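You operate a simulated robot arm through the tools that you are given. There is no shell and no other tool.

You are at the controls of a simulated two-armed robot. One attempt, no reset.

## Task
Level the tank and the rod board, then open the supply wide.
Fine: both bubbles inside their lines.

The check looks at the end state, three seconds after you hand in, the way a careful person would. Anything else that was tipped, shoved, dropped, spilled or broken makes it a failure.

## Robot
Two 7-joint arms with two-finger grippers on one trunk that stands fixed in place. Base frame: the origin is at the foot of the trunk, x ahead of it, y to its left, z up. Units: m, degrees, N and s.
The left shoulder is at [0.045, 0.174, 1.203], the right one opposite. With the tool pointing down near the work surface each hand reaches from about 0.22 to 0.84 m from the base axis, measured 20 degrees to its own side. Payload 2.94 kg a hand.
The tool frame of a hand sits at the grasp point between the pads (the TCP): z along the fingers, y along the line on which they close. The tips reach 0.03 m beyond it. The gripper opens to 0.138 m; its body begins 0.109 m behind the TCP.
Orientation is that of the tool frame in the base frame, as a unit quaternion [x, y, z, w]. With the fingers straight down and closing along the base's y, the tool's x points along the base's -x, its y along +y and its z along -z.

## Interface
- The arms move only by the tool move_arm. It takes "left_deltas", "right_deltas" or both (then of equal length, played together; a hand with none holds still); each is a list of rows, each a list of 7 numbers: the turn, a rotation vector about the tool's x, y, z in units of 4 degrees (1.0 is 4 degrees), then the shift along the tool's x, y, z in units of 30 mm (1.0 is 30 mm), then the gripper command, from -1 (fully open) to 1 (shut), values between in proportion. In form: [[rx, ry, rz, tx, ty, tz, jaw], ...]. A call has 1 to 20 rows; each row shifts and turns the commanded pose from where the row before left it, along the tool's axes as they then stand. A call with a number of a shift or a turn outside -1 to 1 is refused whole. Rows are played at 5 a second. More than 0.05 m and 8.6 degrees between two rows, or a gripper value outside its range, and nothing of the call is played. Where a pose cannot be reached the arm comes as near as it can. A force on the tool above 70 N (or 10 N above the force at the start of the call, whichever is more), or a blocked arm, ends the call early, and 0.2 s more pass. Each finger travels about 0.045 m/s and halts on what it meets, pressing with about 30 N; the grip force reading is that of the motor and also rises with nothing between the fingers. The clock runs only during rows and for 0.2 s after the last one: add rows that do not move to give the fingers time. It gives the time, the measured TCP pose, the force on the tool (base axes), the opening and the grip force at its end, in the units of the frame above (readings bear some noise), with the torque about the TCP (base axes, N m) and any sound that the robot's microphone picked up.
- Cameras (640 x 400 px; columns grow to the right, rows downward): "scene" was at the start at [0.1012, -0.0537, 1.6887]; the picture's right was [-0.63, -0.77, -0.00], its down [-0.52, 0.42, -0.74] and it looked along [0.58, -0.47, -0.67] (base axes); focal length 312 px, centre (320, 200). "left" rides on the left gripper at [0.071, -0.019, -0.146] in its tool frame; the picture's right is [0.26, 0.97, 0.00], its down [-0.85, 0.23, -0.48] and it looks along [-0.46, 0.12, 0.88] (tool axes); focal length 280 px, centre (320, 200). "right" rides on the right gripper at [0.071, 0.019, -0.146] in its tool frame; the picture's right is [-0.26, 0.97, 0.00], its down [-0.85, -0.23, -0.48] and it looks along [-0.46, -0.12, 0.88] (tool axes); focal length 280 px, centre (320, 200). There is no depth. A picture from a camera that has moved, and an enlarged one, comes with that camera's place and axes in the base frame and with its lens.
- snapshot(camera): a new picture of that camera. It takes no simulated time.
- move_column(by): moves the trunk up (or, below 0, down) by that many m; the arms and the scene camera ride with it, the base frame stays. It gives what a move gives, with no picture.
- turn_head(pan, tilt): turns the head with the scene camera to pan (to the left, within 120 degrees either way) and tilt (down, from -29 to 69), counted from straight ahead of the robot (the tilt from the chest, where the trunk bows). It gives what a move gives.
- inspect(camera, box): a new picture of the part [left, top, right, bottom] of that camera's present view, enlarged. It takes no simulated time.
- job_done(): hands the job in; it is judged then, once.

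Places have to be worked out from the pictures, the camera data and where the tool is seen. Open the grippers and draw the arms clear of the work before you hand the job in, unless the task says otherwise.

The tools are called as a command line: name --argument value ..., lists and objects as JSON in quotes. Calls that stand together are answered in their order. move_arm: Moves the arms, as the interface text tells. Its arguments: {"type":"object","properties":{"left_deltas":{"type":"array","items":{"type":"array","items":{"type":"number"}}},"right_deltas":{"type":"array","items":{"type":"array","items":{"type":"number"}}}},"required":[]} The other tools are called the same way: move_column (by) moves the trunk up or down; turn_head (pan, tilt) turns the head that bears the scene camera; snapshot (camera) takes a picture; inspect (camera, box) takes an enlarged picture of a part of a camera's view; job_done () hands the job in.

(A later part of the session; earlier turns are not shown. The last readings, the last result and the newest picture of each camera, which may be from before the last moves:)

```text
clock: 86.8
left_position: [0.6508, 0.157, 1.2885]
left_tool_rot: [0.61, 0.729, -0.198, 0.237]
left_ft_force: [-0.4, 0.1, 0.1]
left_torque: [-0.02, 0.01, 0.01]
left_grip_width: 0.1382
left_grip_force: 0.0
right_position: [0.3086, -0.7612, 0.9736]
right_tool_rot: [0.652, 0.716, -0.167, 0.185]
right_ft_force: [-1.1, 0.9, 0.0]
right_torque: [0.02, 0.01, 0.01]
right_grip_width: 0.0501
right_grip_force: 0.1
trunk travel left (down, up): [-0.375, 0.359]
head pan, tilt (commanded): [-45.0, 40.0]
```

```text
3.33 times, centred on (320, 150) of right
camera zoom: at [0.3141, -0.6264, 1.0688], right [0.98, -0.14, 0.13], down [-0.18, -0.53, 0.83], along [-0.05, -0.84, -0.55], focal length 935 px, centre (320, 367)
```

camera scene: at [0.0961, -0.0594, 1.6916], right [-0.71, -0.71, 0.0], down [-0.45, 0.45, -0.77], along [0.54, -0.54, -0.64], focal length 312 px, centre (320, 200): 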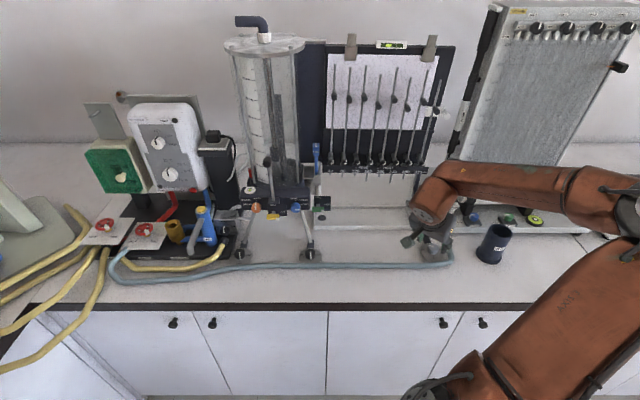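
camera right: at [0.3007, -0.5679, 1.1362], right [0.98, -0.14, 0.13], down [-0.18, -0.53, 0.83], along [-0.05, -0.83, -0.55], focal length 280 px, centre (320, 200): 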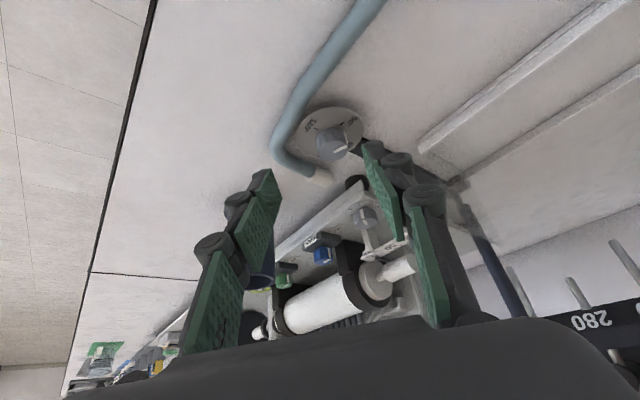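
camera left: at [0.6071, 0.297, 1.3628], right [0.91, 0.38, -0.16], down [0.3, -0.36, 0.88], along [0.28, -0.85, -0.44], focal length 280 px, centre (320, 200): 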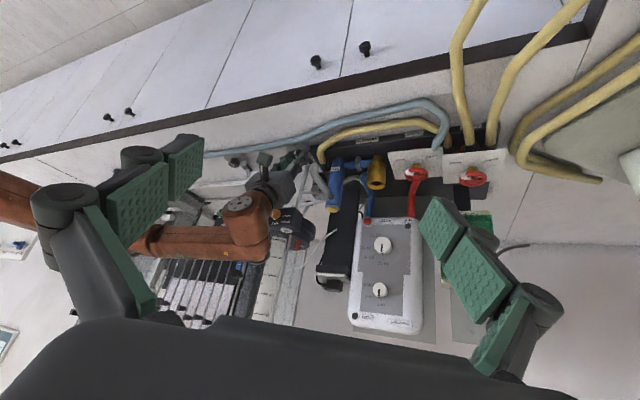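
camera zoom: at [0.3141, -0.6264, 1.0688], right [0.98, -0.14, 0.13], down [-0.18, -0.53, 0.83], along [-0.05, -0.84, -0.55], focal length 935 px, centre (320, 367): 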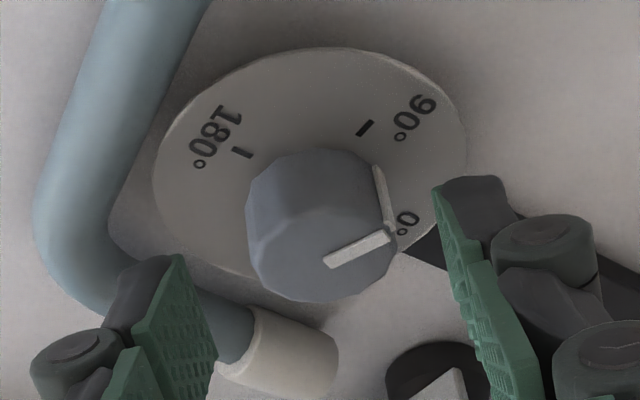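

Good alignment and the fingers stay clear of the hose. I advance 2.4 cm more, then close.

move_arm --right_deltas '[[0, 0, 0, 0, 0, 0.4, 0.275], [0, 0, 0, 0, 0, 0.4, 0.275], [0, 0, 0, 0, 0, 0, 0.275], [0, 0, 0, 0, 0, 0, 1], [0, 0, 0, 0, 0, 0, 1], [0, 0, 0, 0, 0, 0, 1], [0, 0, 0, 0, 0, 0, 1]]'

inspect --camera "right" --box '[230, 90, 410, 210]'

inspect --camera "scene" --box '[370, 36, 410, 60]'

```text
clock: 88.4
left_position: [0.6514, 0.1576, 1.2867]
left_tool_rot: [0.611, 0.729, -0.199, 0.236]
left_ft_force: [-0.6, -0.6, -0.3]
left_torque: [-0.03, -0.01, -0.03]
left_grip_width: 0.1379
left_grip_force: 0.0
right_position: [0.3097, -0.7718, 0.9538]
right_tool_rot: [0.652, 0.716, -0.168, 0.185]
right_ft_force: [-1.9, -0.7, 1.4]
right_torque: [0.03, 0.23, -0.03]
right_grip_width: 0.0309
right_grip_force: 45.5
trunk travel left (down, up): [-0.375, 0.359]
head pan, tilt (commanded): [-45.0, 40.0]
```

```text
3.33 times, centred on (320, 150) of right
camera zoom: at [0.3155, -0.6384, 1.0476], right [0.98, -0.14, 0.13], down [-0.18, -0.53, 0.83], along [-0.05, -0.84, -0.55], focal length 935 px, centre (320, 367)
```

zoom: 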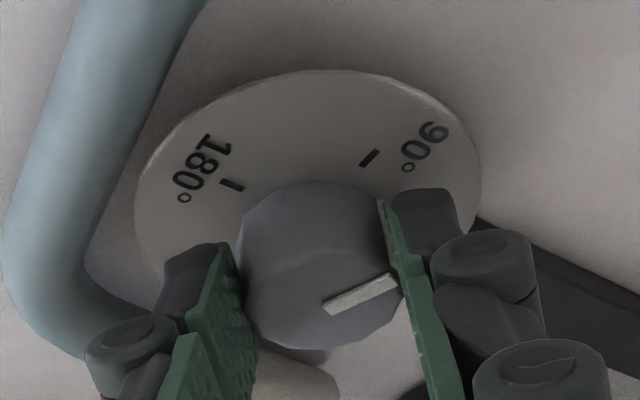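

```text
16.00 times, centred on (390, 48) of scene
camera zoom: at [0.0961, -0.0594, 1.6916], right [-0.71, -0.71, 0.0], down [-0.45, 0.45, -0.77], along [0.54, -0.54, -0.64], focal length 4997 px, centre (-800, 2632)
```

zoom: 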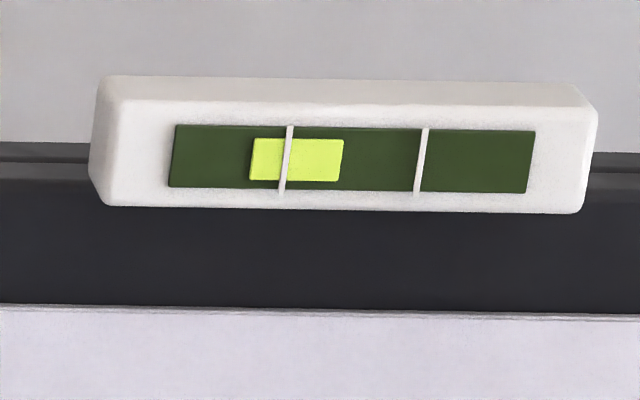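

Gripped. Now I turn counter-clockwise 36°, staying within reach, and read the board's level.

move_arm --right_deltas '[[-0.482, 0, -0.876, 0, -0.034, 0, 1], [-0.482, 0, -0.876, 0, -0.034, 0, 1], [-0.482, 0, -0.876, 0, -0.034, 0, 1], [-0.482, 0, -0.876, 0, -0.034, 0, 1], [-0.482, 0, -0.876, 0, -0.034, 0, 1], [-0.482, 0, -0.876, 0, -0.034, 0, 1], [-0.482, 0, -0.876, 0, -0.034, 0, 1], [-0.482, 0, -0.876, 0, -0.034, 0, 1], [-0.482, 0, -0.876, 0, -0.034, 0, 1], [0, 0, 0, 0, 0, 0, 1]]'

inspect --camera "right" --box '[230, 90, 410, 210]'

inspect --camera "scene" --box '[370, 36, 410, 60]'

```text
clock: 90.6
left_position: [0.6502, 0.1582, 1.2884]
left_tool_rot: [0.611, 0.729, -0.198, 0.237]
left_ft_force: [-0.2, 0.1, -1.0]
left_torque: [-0.01, -0.02, -0.01]
left_grip_width: 0.138
left_grip_force: 0.0
right_position: [0.301, -0.7768, 0.9538]
right_tool_rot: [0.399, 0.882, -0.102, 0.228]
right_ft_force: [-2.8, -6.0, 4.4]
right_torque: [0.04, 0.08, -0.09]
right_grip_width: 0.0303
right_grip_force: 45.0
trunk travel left (down, up): [-0.375, 0.359]
head pan, tilt (commanded): [-45.0, 40.0]
```

```text
3.33 times, centred on (320, 150) of right
camera zoom: at [0.2274, -0.6633, 1.0474], right [0.88, 0.47, 0.13], down [0.16, -0.54, 0.83], along [0.45, -0.7, -0.55], focal length 935 px, centre (320, 367)
```

zoom: 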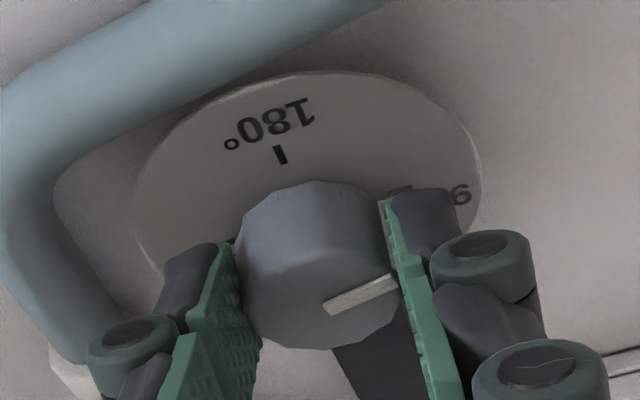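

```text
16.00 times, centred on (390, 48) of scene
camera zoom: at [0.0959, -0.0599, 1.6916], right [-0.71, -0.71, 0.0], down [-0.45, 0.45, -0.77], along [0.54, -0.54, -0.64], focal length 4997 px, centre (-800, 2632)
```

zoom: 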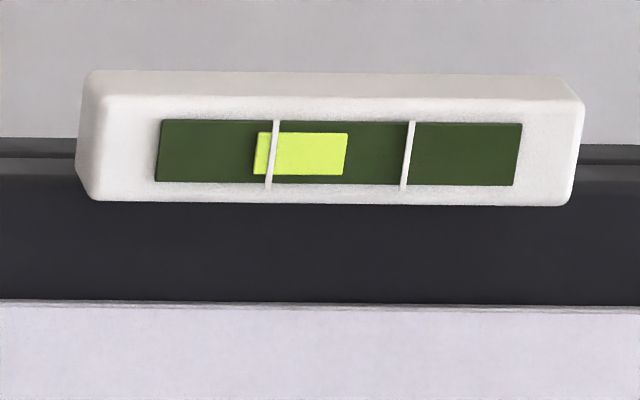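

The bubble moved 19 px toward centre with 36° (39 px left, about 75° more). I release, lift, swing back clockwise 38°, lower and grip again.

move_arm --right_deltas '[[0, 0, 0, 0, 0, 0, 0.275], [0, 0, 0, 0, 0, 0, 0.275], [0, 0, 0, -0.241, 0, -0.438, 0.275], [0.482, 0, 0.876, 0, 0.034, 0, 0.275], [0.482, 0, 0.876, 0, 0.034, 0, 0.275], [0.482, 0, 0.876, 0, 0.034, 0, 0.275], [0.482, 0, 0.876, 0, 0.034, 0, 0.275], [0.482, 0, 0.876, 0, 0.034, 0, 0.275], [0.482, 0, 0.876, 0, 0.034, 0, 0.275], [0.482, 0, 0.876, 0, 0.034, 0, 0.275], [0.482, 0, 0.876, 0, 0.034, 0, 0.275], [0.482, 0, 0.876, 0, 0.034, 0, 0.275], [0.241, 0, 0.438, 0, 0.017, 0, 0.275], [0, 0, 0, 0.241, 0, 0.438, 0.275], [0, 0, 0, 0, 0, 0, 0.275], [0, 0, 0, 0, 0, 0, 1], [0, 0, 0, 0, 0, 0, 1], [0, 0, 0, 0, 0, 0, 1], [0, 0, 0, 0, 0, 0, 1]]'

inspect --camera "right" --box '[230, 90, 410, 210]'

inspect --camera "scene" --box '[370, 36, 410, 60]'

```text
clock: 94.6
left_position: [0.6509, 0.1567, 1.2883]
left_tool_rot: [0.61, 0.729, -0.199, 0.237]
left_ft_force: [-0.1, 0.8, -0.6]
left_torque: [0.01, 0.04, -0.02]
left_grip_width: 0.1379
left_grip_force: 0.0
right_position: [0.3101, -0.7725, 0.9533]
right_tool_rot: [0.664, 0.705, -0.17, 0.183]
right_ft_force: [-1.1, 1.3, 0.8]
right_torque: [0.01, 0.13, -0.01]
right_grip_width: 0.0312
right_grip_force: 44.8
trunk travel left (down, up): [-0.375, 0.359]
head pan, tilt (commanded): [-45.0, 40.0]
```

```text
3.33 times, centred on (320, 150) of right
camera zoom: at [0.3205, -0.6375, 1.0478], right [0.98, -0.17, 0.13], down [-0.2, -0.53, 0.83], along [-0.08, -0.83, -0.55], focal length 935 px, centre (320, 367)
```

zoom: 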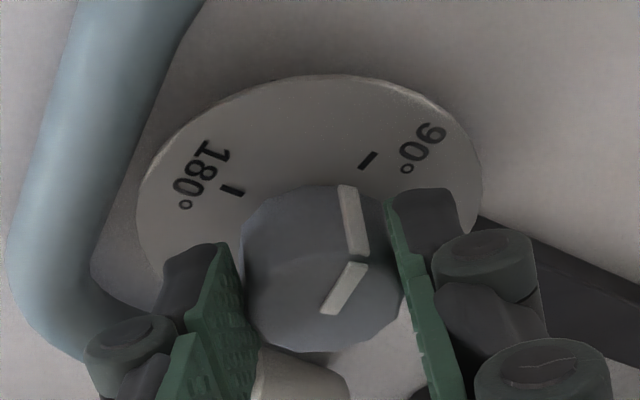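

```text
16.00 times, centred on (390, 48) of scene
camera zoom: at [0.0963, -0.0592, 1.6916], right [-0.71, -0.71, 0.0], down [-0.45, 0.45, -0.77], along [0.54, -0.54, -0.64], focal length 4997 px, centre (-800, 2632)
```

zoom: 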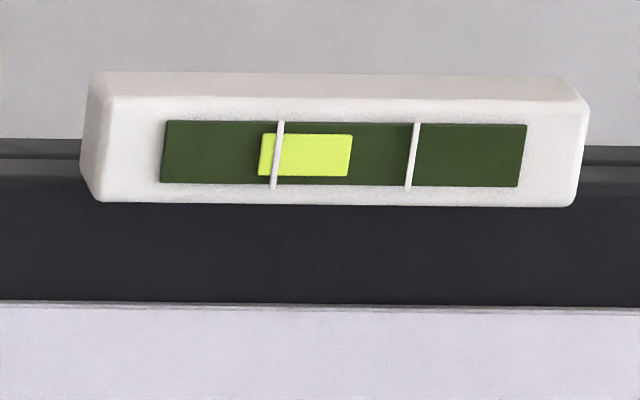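

Holding steady. I turn another 38° counter-clockwise.

move_arm --right_deltas '[[-0.482, 0, -0.876, 0, -0.034, 0, 1], [-0.482, 0, -0.876, 0, -0.034, 0, 1], [-0.482, 0, -0.876, 0, -0.034, 0, 1], [-0.482, 0, -0.876, 0, -0.034, 0, 1], [-0.482, 0, -0.876, 0, -0.034, 0, 1], [-0.482, 0, -0.876, 0, -0.034, 0, 1], [-0.482, 0, -0.876, 0, -0.034, 0, 1], [-0.482, 0, -0.876, 0, -0.034, 0, 1], [-0.482, 0, -0.876, 0, -0.034, 0, 1], [-0.241, 0, -0.438, 0, -0.017, 0, 1], [0, 0, 0, 0, 0, 0, 1]]'

inspect --camera "scene" --box '[370, 36, 410, 60]'

move_arm --right_deltas '[[0, 0, 0, 0, 0, 0, 0.275], [0, 0, 0, 0, 0, 0, 0.275], [0, 0, 0, -0.241, 0, -0.438, 0.275], [0.482, 0, 0.876, 0, 0.034, 0, 0.275], [0.482, 0, 0.876, 0, 0.034, 0, 0.275], [0.482, 0, 0.876, 0, 0.034, 0, 0.275], [0.482, 0, 0.876, 0, 0.034, 0, 0.275], [0.482, 0, 0.876, 0, 0.034, 0, 0.275], [0.482, 0, 0.876, 0, 0.034, 0, 0.275], [0.482, 0, 0.876, 0, 0.034, 0, 0.275], [0.482, 0, 0.876, 0, 0.034, 0, 0.275], [0.482, 0, 0.876, 0, 0.034, 0, 0.275], [0.241, 0, 0.438, 0, 0.017, 0, 0.275], [0, 0, 0, 0.241, 0, 0.438, 0.275], [0, 0, 0, 0, 0, 0, 0.275], [0, 0, 0, 0, 0, 0, 1], [0, 0, 0, 0, 0, 0, 1], [0, 0, 0, 0, 0, 0, 1], [0, 0, 0, 0, 0, 0, 1]]'

inspect --camera "scene" --box '[370, 36, 410, 60]'

inspect --camera "right" --box '[230, 90, 410, 210]'

```text
clock: 97.0
left_position: [0.6506, 0.1571, 1.2881]
left_tool_rot: [0.611, 0.729, -0.198, 0.237]
left_ft_force: [-0.3, -0.4, 0.2]
left_torque: [0.01, 0.0, -0.02]
left_grip_width: 0.1382
left_grip_force: 0.0
right_position: [0.3002, -0.7761, 0.9533]
right_tool_rot: [0.399, 0.882, -0.102, 0.228]
right_ft_force: [-6.2, -0.8, 0.5]
right_torque: [0.02, 0.26, -0.08]
right_grip_width: 0.0309
right_grip_force: 45.2
trunk travel left (down, up): [-0.375, 0.359]
head pan, tilt (commanded): [-45.0, 40.0]
```

```text
16.00 times, centred on (390, 48) of scene
camera zoom: at [0.0955, -0.0598, 1.6916], right [-0.71, -0.71, 0.0], down [-0.45, 0.45, -0.77], along [0.54, -0.54, -0.64], focal length 4997 px, centre (-800, 2632)
```

zoom: 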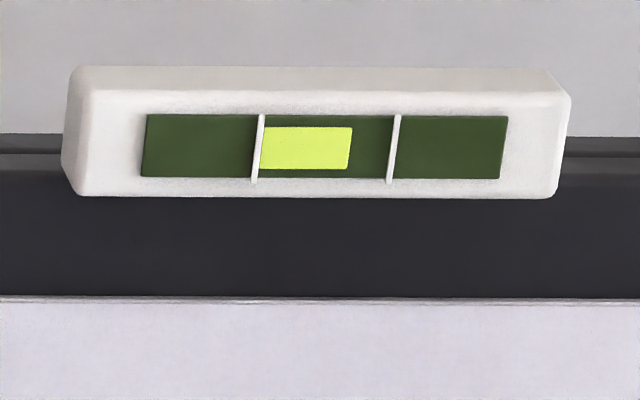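

```text
clock: 101.0
left_position: [0.6513, 0.1571, 1.2877]
left_tool_rot: [0.611, 0.729, -0.199, 0.237]
left_ft_force: [0.4, 0.6, 0.0]
left_torque: [0.0, -0.02, -0.04]
left_grip_width: 0.138
left_grip_force: 0.0
right_position: [0.3107, -0.7706, 0.9535]
right_tool_rot: [0.664, 0.705, -0.17, 0.183]
right_ft_force: [2.7, 1.5, 1.9]
right_torque: [0.04, -0.1, 0.01]
right_grip_width: 0.0315
right_grip_force: 45.1
trunk travel left (down, up): [-0.375, 0.359]
head pan, tilt (commanded): [-45.0, 40.0]
```

```text
16.00 times, centred on (390, 48) of scene
camera zoom: at [0.0968, -0.0591, 1.6916], right [-0.71, -0.71, 0.0], down [-0.46, 0.45, -0.77], along [0.54, -0.54, -0.64], focal length 4997 px, centre (-800, 2632)
```

zoom: 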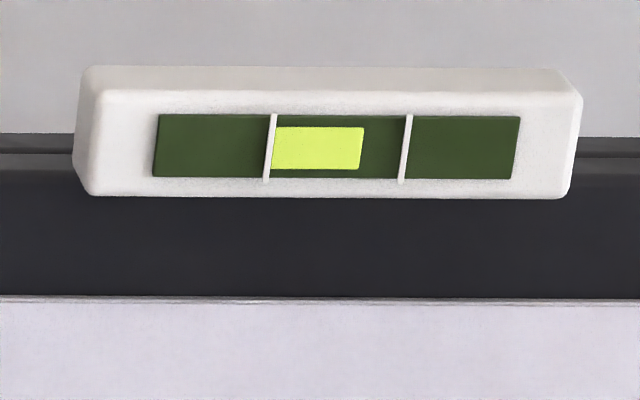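

```text
3.33 times, centred on (320, 150) of right
camera zoom: at [0.3203, -0.6365, 1.0479], right [0.98, -0.17, 0.13], down [-0.2, -0.53, 0.83], along [-0.07, -0.83, -0.55], focal length 935 px, centre (320, 367)
```

zoom: 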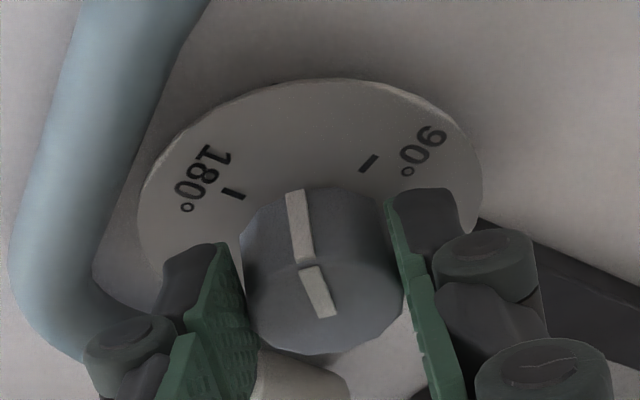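

The bubble is now 19 px left of centre; at 0.53 px/° I need about 36° more. I turn counter-clockwise 36°.

move_arm --right_deltas '[[-0.482, 0, -0.876, 0, -0.034, 0, 1], [-0.482, 0, -0.876, 0, -0.034, 0, 1], [-0.482, 0, -0.876, 0, -0.034, 0, 1], [-0.482, 0, -0.876, 0, -0.034, 0, 1], [-0.482, 0, -0.876, 0, -0.034, 0, 1], [-0.482, 0, -0.876, 0, -0.034, 0, 1], [-0.482, 0, -0.876, 0, -0.034, 0, 1], [-0.482, 0, -0.876, 0, -0.034, 0, 1], [-0.482, 0, -0.876, 0, -0.034, 0, 1], [0, 0, 0, 0, 0, 0, 1]]'

inspect --camera "scene" --box '[370, 36, 410, 60]'

inspect --camera "scene" --box '[240, 182, 264, 197]'

```text
clock: 103.2
left_position: [0.6507, 0.1578, 1.288]
left_tool_rot: [0.611, 0.729, -0.198, 0.237]
left_ft_force: [-0.4, 0.5, 0.7]
left_torque: [0.02, 0.0, -0.03]
left_grip_width: 0.138
left_grip_force: 0.0
right_position: [0.3011, -0.7738, 0.9524]
right_tool_rot: [0.414, 0.875, -0.107, 0.226]
right_ft_force: [-6.0, -0.1, 4.7]
right_torque: [0.21, 0.25, -0.14]
right_grip_width: 0.0312
right_grip_force: 45.1
trunk travel left (down, up): [-0.375, 0.359]
head pan, tilt (commanded): [-45.0, 40.0]
```

```text
16.00 times, centred on (390, 48) of scene
camera zoom: at [0.0953, -0.0588, 1.6917], right [-0.71, -0.71, 0.0], down [-0.45, 0.45, -0.77], along [0.54, -0.54, -0.64], focal length 4997 px, centre (-800, 2632)
```

zoom: 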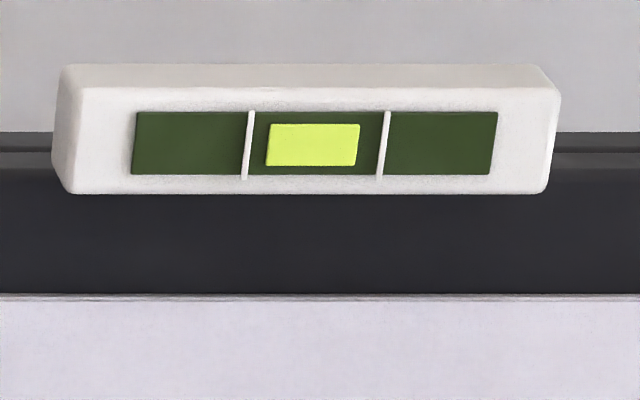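

```text
16.00 times, centred on (252, 190) of scene
camera zoom: at [0.0953, -0.0588, 1.6917], right [-0.71, -0.71, 0.0], down [-0.45, 0.45, -0.77], along [0.54, -0.54, -0.64], focal length 4997 px, centre (1408, 368)
```

zoom: 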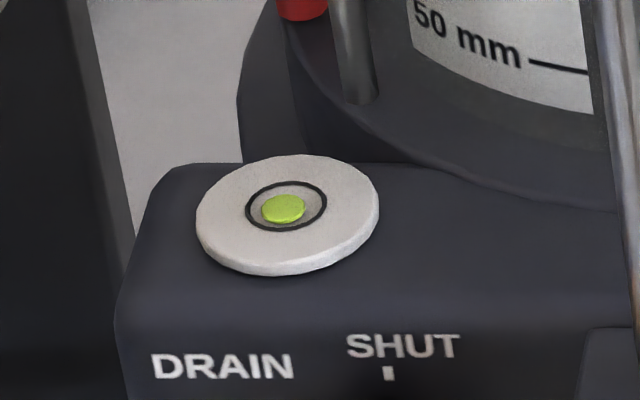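

The board's bubble is now centred between its lines (3 px off) and the tank's bubble is inside its ring. I release the board's knob, retreat and move left along the bench toward the supply block.

move_arm --right_deltas '[[0, 0, 0, 0, 0, 0, 0.275], [0, 0, 0, 0, 0, 0, 0.275], [0, 0, 0, 0, 0, -0.85, 0.275], [0, 0, 0, 0, 0, -0.85, 0.275], [0, 0, 0, 0, 0, -0.85, 0.275], [0, 0, 0, 0, 0, -0.85, 0.13], [-0.482, 0, -0.876, 0, 0, 0, 0.13], [-0.193, 0, -0.35, 0, 0, 0, 0.13], [0, 0, 0, 0, 1, 0, 0.13], [0, 0, 0, 0, 1, 0, 0.13], [0, 0, 0, 0, 1, 0, 0.13], [0, 0, 0, 0, 1, 0, 0.13], [0, 0, 0, 0, 1, 0, 0.13], [0, 0, 0, 0, 1, 0, 0.13], [0, 0, 0, 0, 1, 0, 0.13], [0, 0, 0, 0, 1, 0, 0.13], [0, 0, 0, 0, 1, 0, 0.13], [0, 0, 0, 0, 1, 0, 0.13], [0, 0, 0, 0, 1, 0, 0.13], [0, 0, 0, 0, 0, 0, 0.13]]'

inspect --camera "scene" --box '[370, 36, 410, 60]'

inspect --camera "scene" --box '[240, 182, 264, 197]'

snapshot --camera "scene"

inspect --camera "scene" --box '[200, 195, 260, 260]'

```text
clock: 107.4
left_position: [0.65, 0.1577, 1.2874]
left_tool_rot: [0.61, 0.73, -0.198, 0.237]
left_ft_force: [-0.6, 0.1, 0.4]
left_torque: [0.02, 0.0, 0.05]
left_grip_width: 0.138
left_grip_force: 0.1
right_position: [0.5043, -0.5044, 1.044]
right_tool_rot: [0.372, 0.894, -0.095, 0.232]
right_ft_force: [0.7, -0.7, -0.1]
right_torque: [0.01, -0.02, 0.06]
right_grip_width: 0.0602
right_grip_force: 0.1
trunk travel left (down, up): [-0.375, 0.359]
head pan, tilt (commanded): [-45.0, 40.0]
```

```text
16.00 times, centred on (390, 48) of scene
camera zoom: at [0.0952, -0.0596, 1.6918], right [-0.71, -0.71, 0.0], down [-0.45, 0.45, -0.77], along [0.54, -0.54, -0.64], focal length 4997 px, centre (-800, 2632)
```

zoom: 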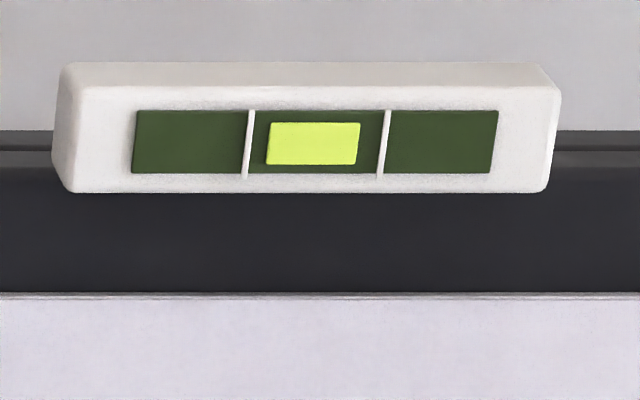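

```text
16.00 times, centred on (252, 190) of scene
camera zoom: at [0.0952, -0.0596, 1.6918], right [-0.71, -0.71, 0.0], down [-0.45, 0.45, -0.77], along [0.54, -0.54, -0.64], focal length 4997 px, centre (1408, 368)
```

zoom: 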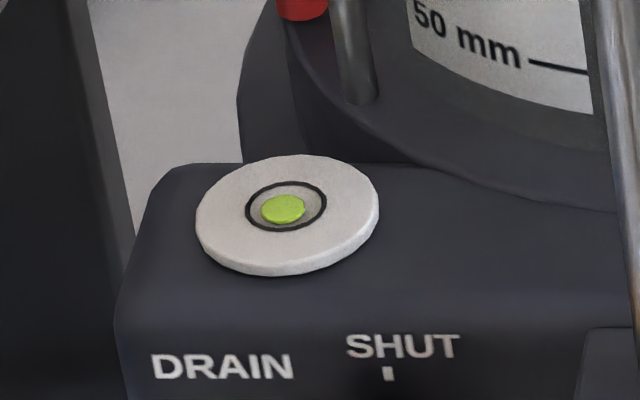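

```text
taken
camera scene: at [0.0952, -0.0596, 1.6918], right [-0.71, -0.71, 0.0], down [-0.45, 0.45, -0.77], along [0.54, -0.54, -0.64], focal length 312 px, centre (320, 200)
```

scene: 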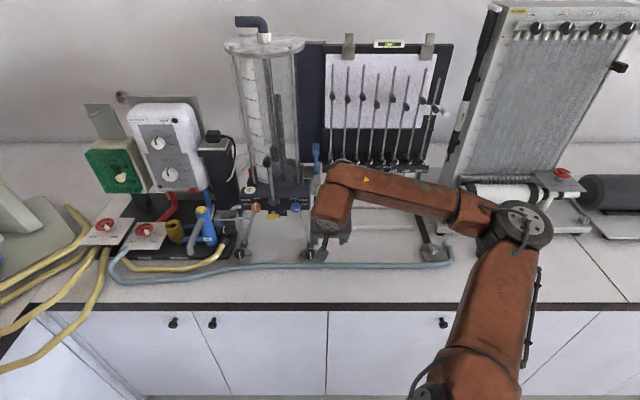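

```text
6.15 times, centred on (230, 228) of scene
camera zoom: at [0.0952, -0.0596, 1.6918], right [-0.71, -0.71, 0.0], down [-0.45, 0.45, -0.77], along [0.54, -0.54, -0.64], focal length 1922 px, centre (874, 31)
```

zoom: 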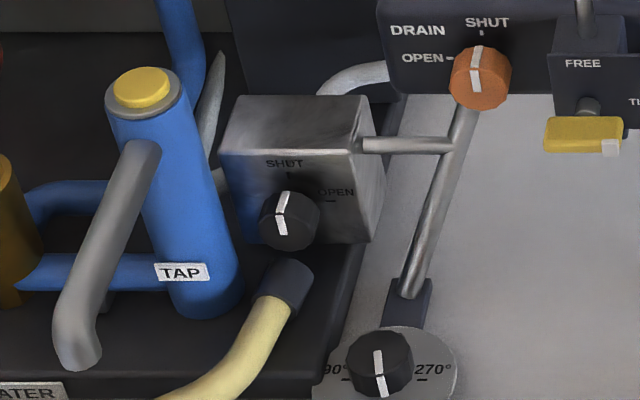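

Both bubbles are good unloaded. Now the supply: its black knob faces the robot on the block at about w=0.82 m into the bench, z≈0.96. I back the left hand off a little and bring the right hand to a lower, flatter viewing pose in front of the block.

move_arm --right_deltas '[[0, 0, 0, 0.2475, 0.917, -0.2, 0.13], [0, 0, 0, 0.2475, 0.917, -0.2, 0.13], [0, 0, 0, 0.2475, 0.917, -0.2, 0.13], [0, 0, 0, 0.2475, 0.917, -0.2, 0.13], [0, 0, 0, 0.2475, 0.917, -0.2, 0.13], [0, 0, 0, 0.2475, 0.917, -0.2, 0.13], [0, 0, 0, 0.2475, 0.917, -0.2, 0.13], [0, 0, 0, 0.2475, 0.917, -0.2, 0.13], [0, 0, 0, 0.2475, 0.917, -0.2, 0.13], [0, 0, 0, 0.2475, 0.917, -0.2, 0.13], [0, 0, 0, 0.2475, 0.917, -0.2, 0.13], [0, 0, 0, 0.2475, 0.917, -0.2, 0.13], [0, -1, 0, 0, 0, 0, 0.13], [0, -1, 0, 0, 0, 0, 0.13], [0, -1, 0, 0, 0, 0, 0.13], [0, -1, 0, 0, 0, 0, 0.13], [0, -1, 0, 0, 0, 0, 0.13], [0, -0.25, 0, 0, 0, 0, 0.13], [0, 0, 0, 0, 0, 0, 0.13]]' --left_deltas '[[0, 0, 0, 0, 0, -1, -1], [0, 0, 0, 0, 0, -1, -1], [0, 0, 0, 0, 0, -1, -1], [0, 0, 0, 0, 0, -1, -1], [0, 0, 0, 0, 0, 0, -1], [0, 0, 0, 0, 0, 0, -1], [0, 0, 0, 0, 0, 0, -1], [0, 0, 0, 0, 0, 0, -1], [0, 0, 0, 0, 0, 0, -1], [0, 0, 0, 0, 0, 0, -1], [0, 0, 0, 0, 0, 0, -1], [0, 0, 0, 0, 0, 0, -1], [0, 0, 0, 0, 0, 0, -1], [0, 0, 0, 0, 0, 0, -1], [0, 0, 0, 0, 0, 0, -1], [0, 0, 0, 0, 0, 0, -1], [0, 0, 0, 0, 0, 0, -1], [0, 0, 0, 0, 0, 0, -1], [0, 0, 0, 0, 0, 0, -1]]'

snapshot --camera "right"

snapshot --camera "scene"

```text
clock: 111.4
left_position: [0.6382, 0.2271, 1.3844]
left_tool_rot: [0.611, 0.729, -0.199, 0.236]
left_ft_force: [0.5, 0.3, -1.6]
left_torque: [-0.01, 0.01, -0.01]
left_grip_width: 0.1378
left_grip_force: 0.1
right_position: [0.6567, -0.1896, 1.063]
right_tool_rot: [0.348, 0.837, -0.162, 0.39]
right_ft_force: [-0.2, 0.0, 0.9]
right_torque: [-0.02, 0.02, 0.03]
right_grip_width: 0.06
right_grip_force: 0.1
trunk travel left (down, up): [-0.375, 0.359]
head pan, tilt (commanded): [-45.0, 40.0]
```

```text
taken
camera right: at [0.5602, -0.0645, 1.1034], right [0.8, 0.56, 0.2], down [-0.04, -0.29, 0.96], along [0.6, -0.77, -0.21], focal length 280 px, centre (320, 200)
```

right: 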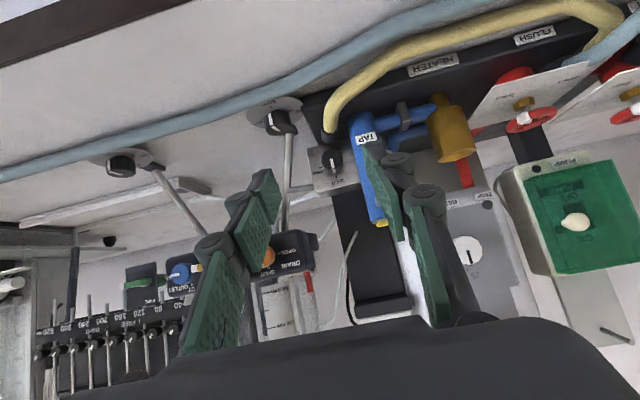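

```text
taken
camera scene: at [0.0967, -0.0588, 1.6916], right [-0.71, -0.71, 0.0], down [-0.46, 0.45, -0.77], along [0.54, -0.54, -0.64], focal length 312 px, centre (320, 200)
```

scene: 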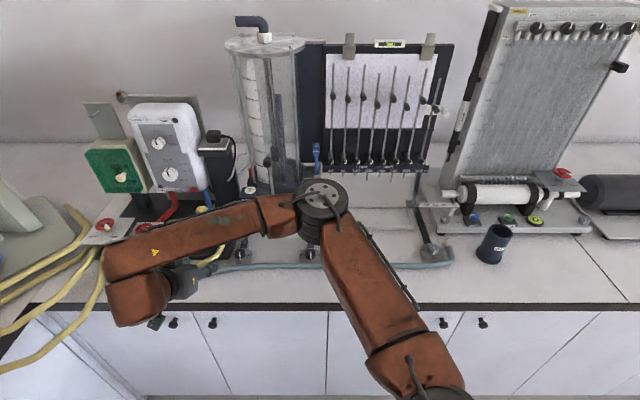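

The block with its knob is visible between the fingers near (332, 165). I zoom in on it.

inspect --camera "right" --box '[290, 110, 400, 210]'

inspect --camera "right" --box '[305, 140, 361, 175]'

```text
4.00 times, centred on (345, 160) of right
camera zoom: at [0.5602, -0.0645, 1.1034], right [0.8, 0.56, 0.2], down [-0.04, -0.29, 0.96], along [0.6, -0.77, -0.21], focal length 1122 px, centre (220, 360)
```

zoom: 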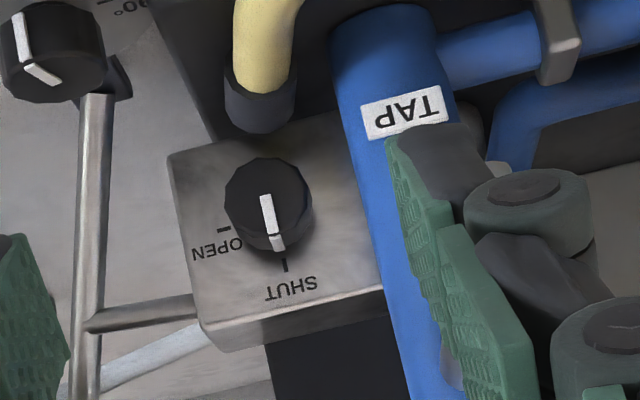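

```text
11.43 times, centred on (333, 158) of right
camera zoom: at [0.5602, -0.0645, 1.1034], right [0.8, 0.56, 0.2], down [-0.04, -0.29, 0.96], along [0.6, -0.77, -0.21], focal length 3204 px, centre (171, 686)
```

zoom: 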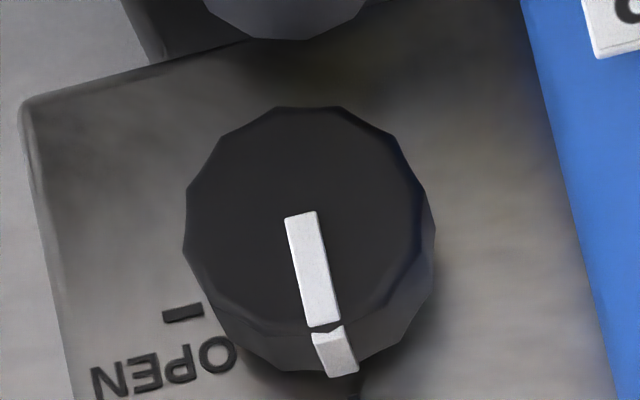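

The knob (32 mm) sits at about w=0.809–0.832, u=−0.331, z=0.970, with only ~12 mm to the TAP column on its left and the hose collar just below, so two fingers won't fit around it. I'll roll it from the top instead: closed fingertips resting on its top, dragging to the right turns it clockwise to OPEN. First I pitch to 58°, close, and move in front of it.

move_arm --right_deltas '[[0, -1, 0, 0, 0, 0, 1], [0, -1, 0, 0, 0, 0, 1], [0, 0, 0, 0, 0, 0, 1], [0, 0, 0, -0.367, 0.033, 0.83, 1], [0, 0, 0, -0.367, 0.033, 0.83, 1], [0, 0, 0, -0.367, 0.033, 0.83, 1], [0, 0, 0, -0.367, 0.033, 0.83, 1], [0, 0, 0, -0.367, 0.033, 0.83, 1], [0, 0, 0, 0, 0, 0, 1]]'

snapshot --camera "right"

inspect --camera "right" --box '[250, 110, 400, 220]'

inspect --camera "scene" --box '[180, 170, 280, 260]'

```text
clock: 113.4
left_position: [0.6378, 0.2276, 1.3849]
left_tool_rot: [0.612, 0.729, -0.198, 0.236]
left_ft_force: [-0.4, 1.3, 1.2]
left_torque: [0.0, -0.02, -0.02]
left_grip_width: 0.1381
left_grip_force: 0.1
right_position: [0.7559, -0.2815, 1.0423]
right_tool_rot: [0.335, 0.808, -0.186, 0.447]
right_ft_force: [1.1, 0.5, -0.7]
right_torque: [0.0, -0.02, 0.04]
right_grip_width: 0.0
right_grip_force: 28.5
trunk travel left (down, up): [-0.375, 0.359]
head pan, tilt (commanded): [-45.0, 40.0]
```

```text
taken
camera right: at [0.6561, -0.1536, 1.062], right [0.78, 0.58, 0.22], down [-0.13, -0.2, 0.97], along [0.61, -0.79, -0.08], focal length 280 px, centre (320, 200)
```

right: 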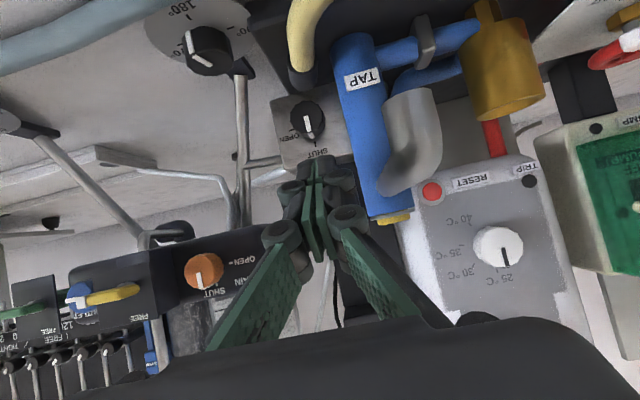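

```text
3.64 times, centred on (325, 165) of right
camera zoom: at [0.6561, -0.1536, 1.062], right [0.78, 0.58, 0.22], down [-0.13, -0.2, 0.97], along [0.61, -0.79, -0.08], focal length 1020 px, centre (302, 327)
```

zoom: 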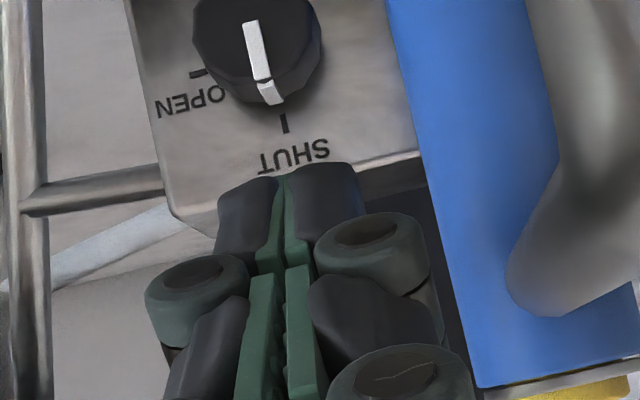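

```text
4.44 times, centred on (230, 215) of scene
camera zoom: at [0.0963, -0.0586, 1.6917], right [-0.71, -0.71, 0.0], down [-0.45, 0.45, -0.77], along [0.54, -0.54, -0.64], focal length 1388 px, centre (720, 133)
```

zoom: 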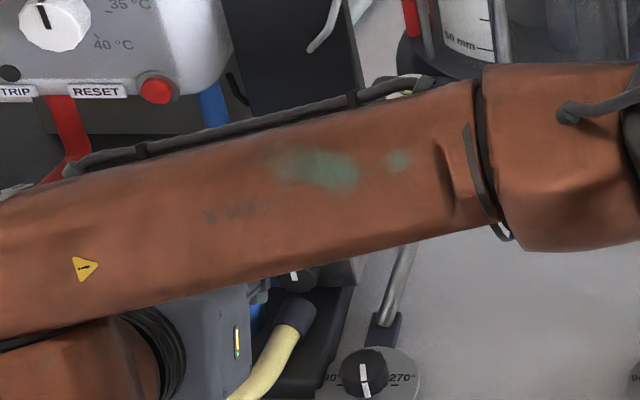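

The knob and fingertips are now in the same view. To keep the knuckle clear of the TAP column I shift 5 mm right and move the closed fingertips to a hover about 12 mm above the knob's top.

move_arm --right_deltas '[[0, 0, 0, -0.1, -0.18, 0, 1], [0, 0, 0, -0.16, 0, 0.7, 1], [0, 0, 0, -0.16, 0, 0.7, 1], [0, 0, 0, -0.165, 0, 0.6, 1], [0, 0, 0, 0, 0, 0, 1]]'

inspect --camera "right" --box '[250, 90, 400, 200]'

inspect --camera "right" --box '[190, 60, 450, 240]'

```text
clock: 114.6
left_position: [0.6383, 0.2278, 1.3835]
left_tool_rot: [0.611, 0.729, -0.198, 0.237]
left_ft_force: [0.1, -0.2, 0.2]
left_torque: [-0.03, 0.0, -0.02]
left_grip_width: 0.1377
left_grip_force: 0.0
right_position: [0.796, -0.3291, 1.0274]
right_tool_rot: [0.335, 0.808, -0.185, 0.448]
right_ft_force: [0.3, -1.0, -0.2]
right_torque: [-0.04, 0.02, 0.02]
right_grip_width: 0.0002
right_grip_force: 28.4
trunk travel left (down, up): [-0.375, 0.359]
head pan, tilt (commanded): [-45.0, 40.0]
```

```text
3.64 times, centred on (325, 145) of right
camera zoom: at [0.695, -0.2003, 1.0451], right [0.78, 0.58, 0.22], down [-0.13, -0.2, 0.97], along [0.61, -0.79, -0.08], focal length 1020 px, centre (302, 400)
```

zoom: 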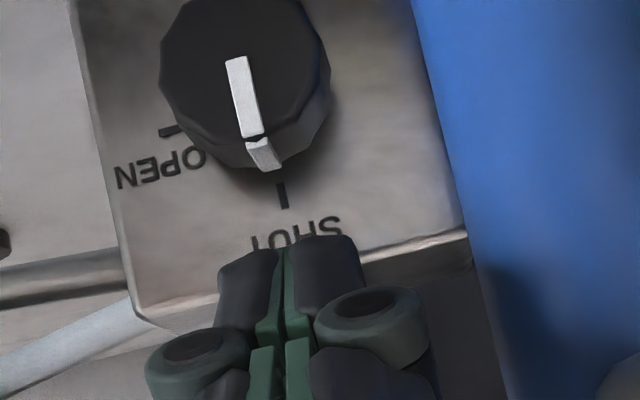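

```text
2.22 times, centred on (320, 150) of right
camera zoom: at [0.695, -0.2003, 1.0451], right [0.78, 0.58, 0.22], down [-0.13, -0.2, 0.97], along [0.61, -0.79, -0.08], focal length 623 px, centre (320, 311)
```

zoom: 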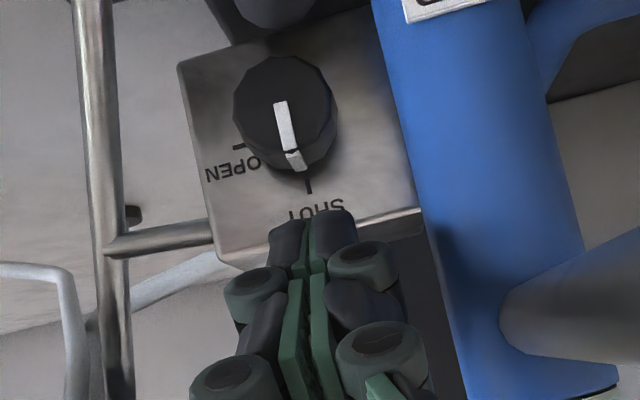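

Hovering above with good clearance to the TAP column. I lower 14 mm straight down and look.

move_arm --right_deltas '[[0, 0, 0, 0.198, 0, 0.124, 1], [0, 0, 0, 0.198, 0, 0.124, 1], [0, 0, 0, 0, 0, 0, 1]]'

inspect --camera "right" --box '[250, 90, 400, 200]'

```text
clock: 115.4
left_position: [0.6361, 0.2266, 1.3854]
left_tool_rot: [0.611, 0.729, -0.198, 0.237]
left_ft_force: [0.2, -0.1, 0.2]
left_torque: [0.02, 0.02, 0.0]
left_grip_width: 0.1381
left_grip_force: 0.1
right_position: [0.7962, -0.328, 1.0172]
right_tool_rot: [0.337, 0.805, -0.184, 0.451]
right_ft_force: [5.0, -3.0, 24.5]
right_torque: [2.86, 1.31, -0.37]
right_grip_width: 0.0002
right_grip_force: 28.7
trunk travel left (down, up): [-0.375, 0.359]
head pan, tilt (commanded): [-45.0, 40.0]
```

```text
3.64 times, centred on (325, 145) of right
camera zoom: at [0.6955, -0.2003, 1.0358], right [0.78, 0.58, 0.23], down [-0.14, -0.2, 0.97], along [0.61, -0.79, -0.07], focal length 1020 px, centre (302, 400)
```

zoom: 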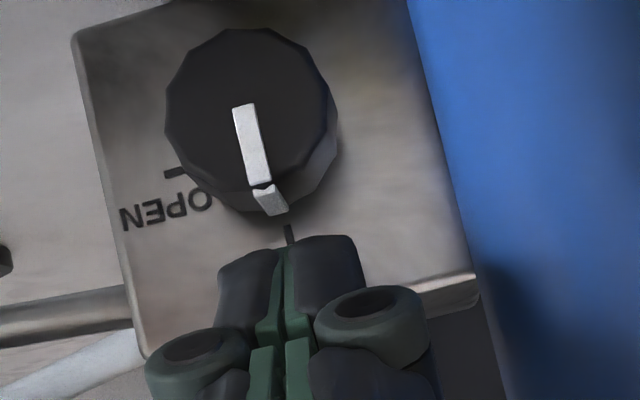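

Contact: 24 N upward with a large torque means something about 12 cm behind the fingertips (under the hand) is touching. I lift back up at once and look where.

move_arm --right_deltas '[[0, 0, 0, -0.198, 0, -0.124, 1], [0, 0, 0, -0.198, 0, -0.124, 1], [0, 0, 0, -0.198, 0, -0.124, 1], [0, 0, 0, 0, 0, 0, 1]]'

snapshot --camera "scene"

inspect --camera "scene" --box '[120, 170, 280, 290]'

snapshot --camera "left"

snapshot --camera "right"

```text
clock: 116.4
left_position: [0.6386, 0.2266, 1.3832]
left_tool_rot: [0.611, 0.729, -0.199, 0.236]
left_ft_force: [0.9, 0.4, -1.1]
left_torque: [-0.01, 0.03, -0.01]
left_grip_width: 0.1377
left_grip_force: 0.1
right_position: [0.7958, -0.328, 1.0318]
right_tool_rot: [0.335, 0.808, -0.186, 0.447]
right_ft_force: [0.4, -0.2, 0.3]
right_torque: [0.01, -0.03, 0.0]
right_grip_width: 0.0
right_grip_force: 28.7
trunk travel left (down, up): [-0.375, 0.359]
head pan, tilt (commanded): [-45.0, 40.0]
```

```text
taken
camera scene: at [0.097, -0.0591, 1.6915], right [-0.71, -0.71, 0.0], down [-0.46, 0.45, -0.77], along [0.54, -0.54, -0.64], focal length 312 px, centre (320, 200)
```

scene: 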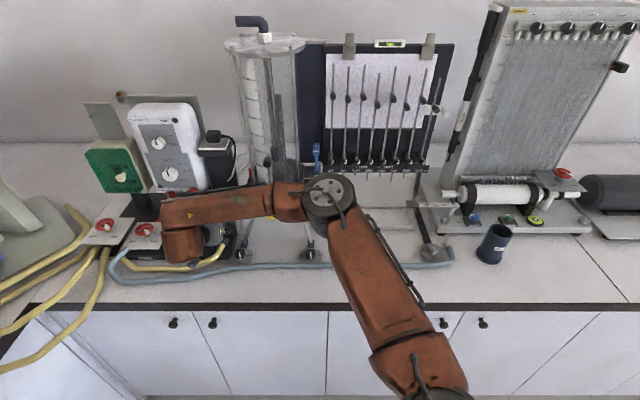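

```text
3.33 times, centred on (200, 230) of scene
camera zoom: at [0.097, -0.0591, 1.6915], right [-0.71, -0.71, 0.0], down [-0.46, 0.45, -0.77], along [0.54, -0.54, -0.64], focal length 1041 px, centre (720, 100)
```

zoom: 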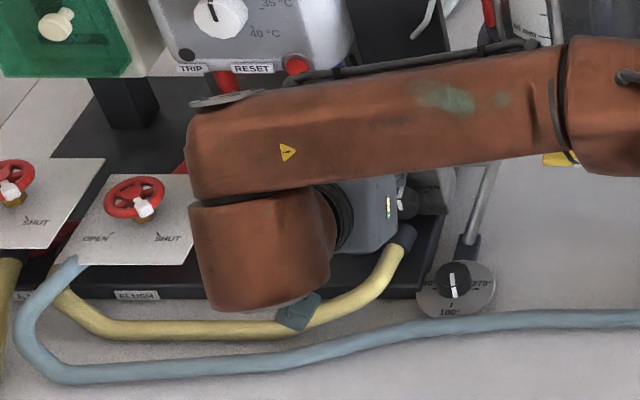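

```text
taken
camera left: at [0.5936, 0.365, 1.4601], right [0.91, 0.38, -0.15], down [0.3, -0.36, 0.88], along [0.28, -0.85, -0.44], focal length 280 px, centre (320, 200)
```

left: 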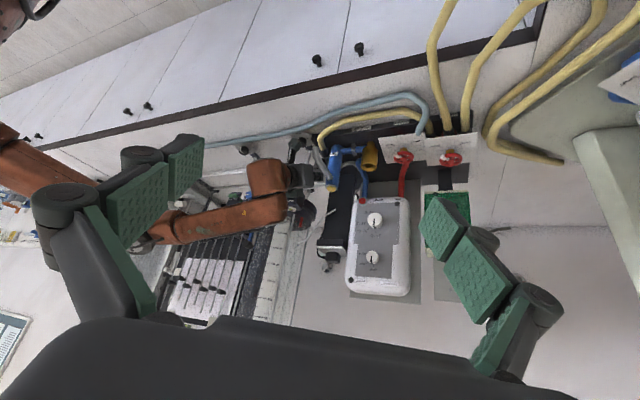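

```text
taken
camera right: at [0.695, -0.1999, 1.0512], right [0.78, 0.58, 0.22], down [-0.13, -0.2, 0.97], along [0.61, -0.79, -0.08], focal length 280 px, centre (320, 200)
```

right: 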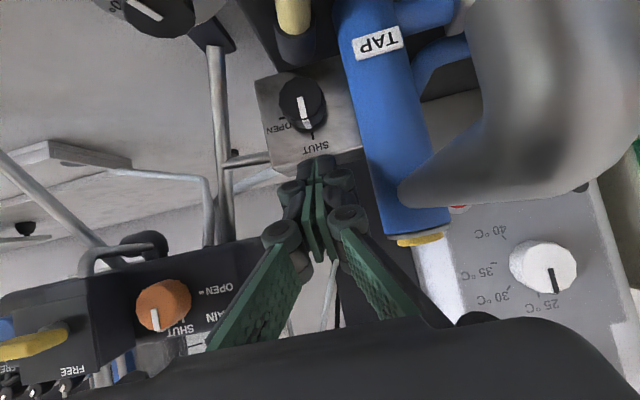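

The torque locates the contact at about [0.743, −0.211]: the TAP's spout end, beneath the hand. The spout looks unmoved. A refined triangulation puts the block face at w≈0.819 and the knob's front at w≈0.798, top z≈0.988. I lift and steepen the hand to 47° so that it passes well above the spout.

move_arm --right_deltas '[[0, 0, 0, -0.565, 0, -0.354, 1], [0, 1, 0, 0, 0, 0, 1], [0, 1, 0, 0, 0, 0, 1], [0, 0.75, 0, 0, 0, 0, 1], [0, 0, 0, 0, 0, 0, 1]]'

snapshot --camera "right"

inspect --camera "right" --box '[250, 90, 400, 200]'

inspect --camera "scene" --box '[140, 170, 280, 270]'

```text
clock: 117.6
left_position: [0.6371, 0.2265, 1.3848]
left_tool_rot: [0.611, 0.729, -0.199, 0.237]
left_ft_force: [-0.2, 0.1, 0.6]
left_torque: [0.01, 0.03, -0.01]
left_grip_width: 0.138
left_grip_force: 0.0
right_position: [0.7964, -0.3282, 1.0534]
right_tool_rot: [0.352, 0.847, -0.152, 0.368]
right_ft_force: [-0.1, 0.2, -0.1]
right_torque: [0.03, -0.03, 0.04]
right_grip_width: 0.0
right_grip_force: 28.4
trunk travel left (down, up): [-0.375, 0.359]
head pan, tilt (commanded): [-45.0, 40.0]
```

```text
taken
camera right: at [0.6992, -0.2045, 1.1026], right [0.81, 0.55, 0.19], down [0.0, -0.33, 0.94], along [0.59, -0.77, -0.27], focal length 280 px, centre (320, 200)
```

right: 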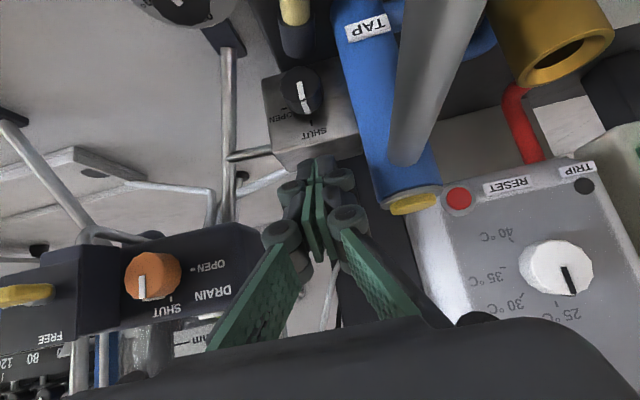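

```text
3.64 times, centred on (325, 145) of right
camera zoom: at [0.6992, -0.2045, 1.1026], right [0.81, 0.55, 0.19], down [0.0, -0.33, 0.94], along [0.59, -0.77, -0.27], focal length 1020 px, centre (302, 400)
```

zoom: 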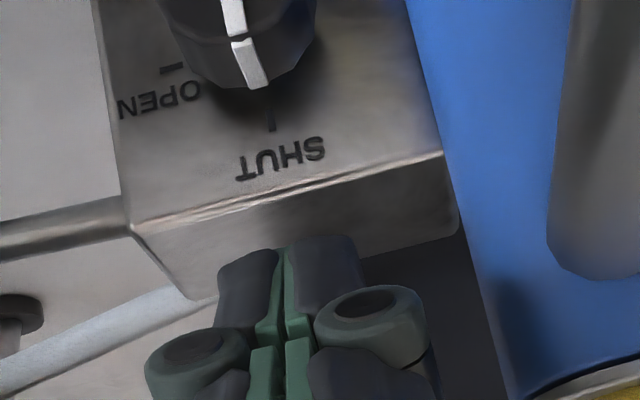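

```text
4.00 times, centred on (210, 220) of scene
camera zoom: at [0.0967, -0.059, 1.6916], right [-0.71, -0.71, 0.0], down [-0.46, 0.45, -0.77], along [0.54, -0.54, -0.64], focal length 1249 px, centre (760, 120)
```

zoom: 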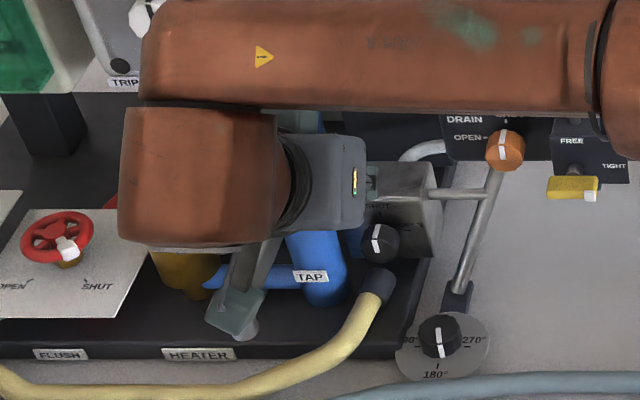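

The spout is where it was, and the hand now passes well above it. Fingertip geometry checks out (27 mm wide pair). I pitch 4° flatter, back off 7 mm so the tips clear the block's face, and lower to about 8 mm above the knob's top.

move_arm --right_deltas '[[0, -1, 0, 0, 0, 0, 1], [0, 0, 0, 0.149, 0, -0.184, 1], [0, 0, 0, 0.389, 0, 0.315, 1], [0, 0, 0, 0.389, 0, 0.315, 1], [0, 0, 0, 0, 0, 0, 1]]'

inspect --camera "right" --box '[250, 90, 400, 200]'

```text
clock: 118.8
left_position: [0.6378, 0.2265, 1.3841]
left_tool_rot: [0.611, 0.729, -0.199, 0.237]
left_ft_force: [-0.4, -0.3, 0.2]
left_torque: [0.0, 0.0, -0.01]
left_grip_width: 0.1382
left_grip_force: 0.0
right_position: [0.7901, -0.3233, 1.0235]
right_tool_rot: [0.346, 0.834, -0.165, 0.397]
right_ft_force: [0.2, 0.3, 0.5]
right_torque: [-0.01, -0.04, 0.02]
right_grip_width: 0.0003
right_grip_force: 27.8
trunk travel left (down, up): [-0.375, 0.359]
head pan, tilt (commanded): [-45.0, 40.0]
```

```text
3.64 times, centred on (325, 145) of right
camera zoom: at [0.6916, -0.1968, 1.0614], right [0.8, 0.56, 0.2], down [-0.05, -0.28, 0.96], along [0.6, -0.78, -0.2], focal length 1020 px, centre (302, 400)
```

zoom: 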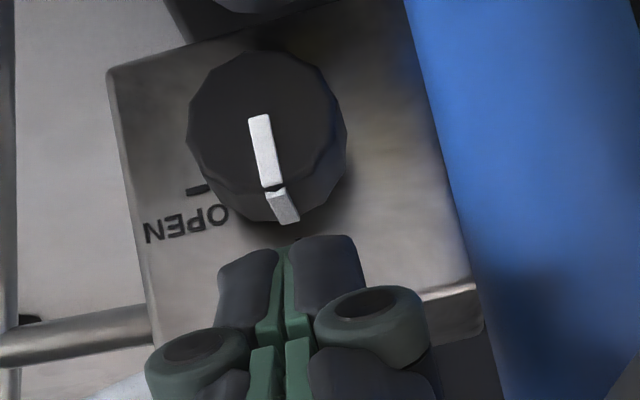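

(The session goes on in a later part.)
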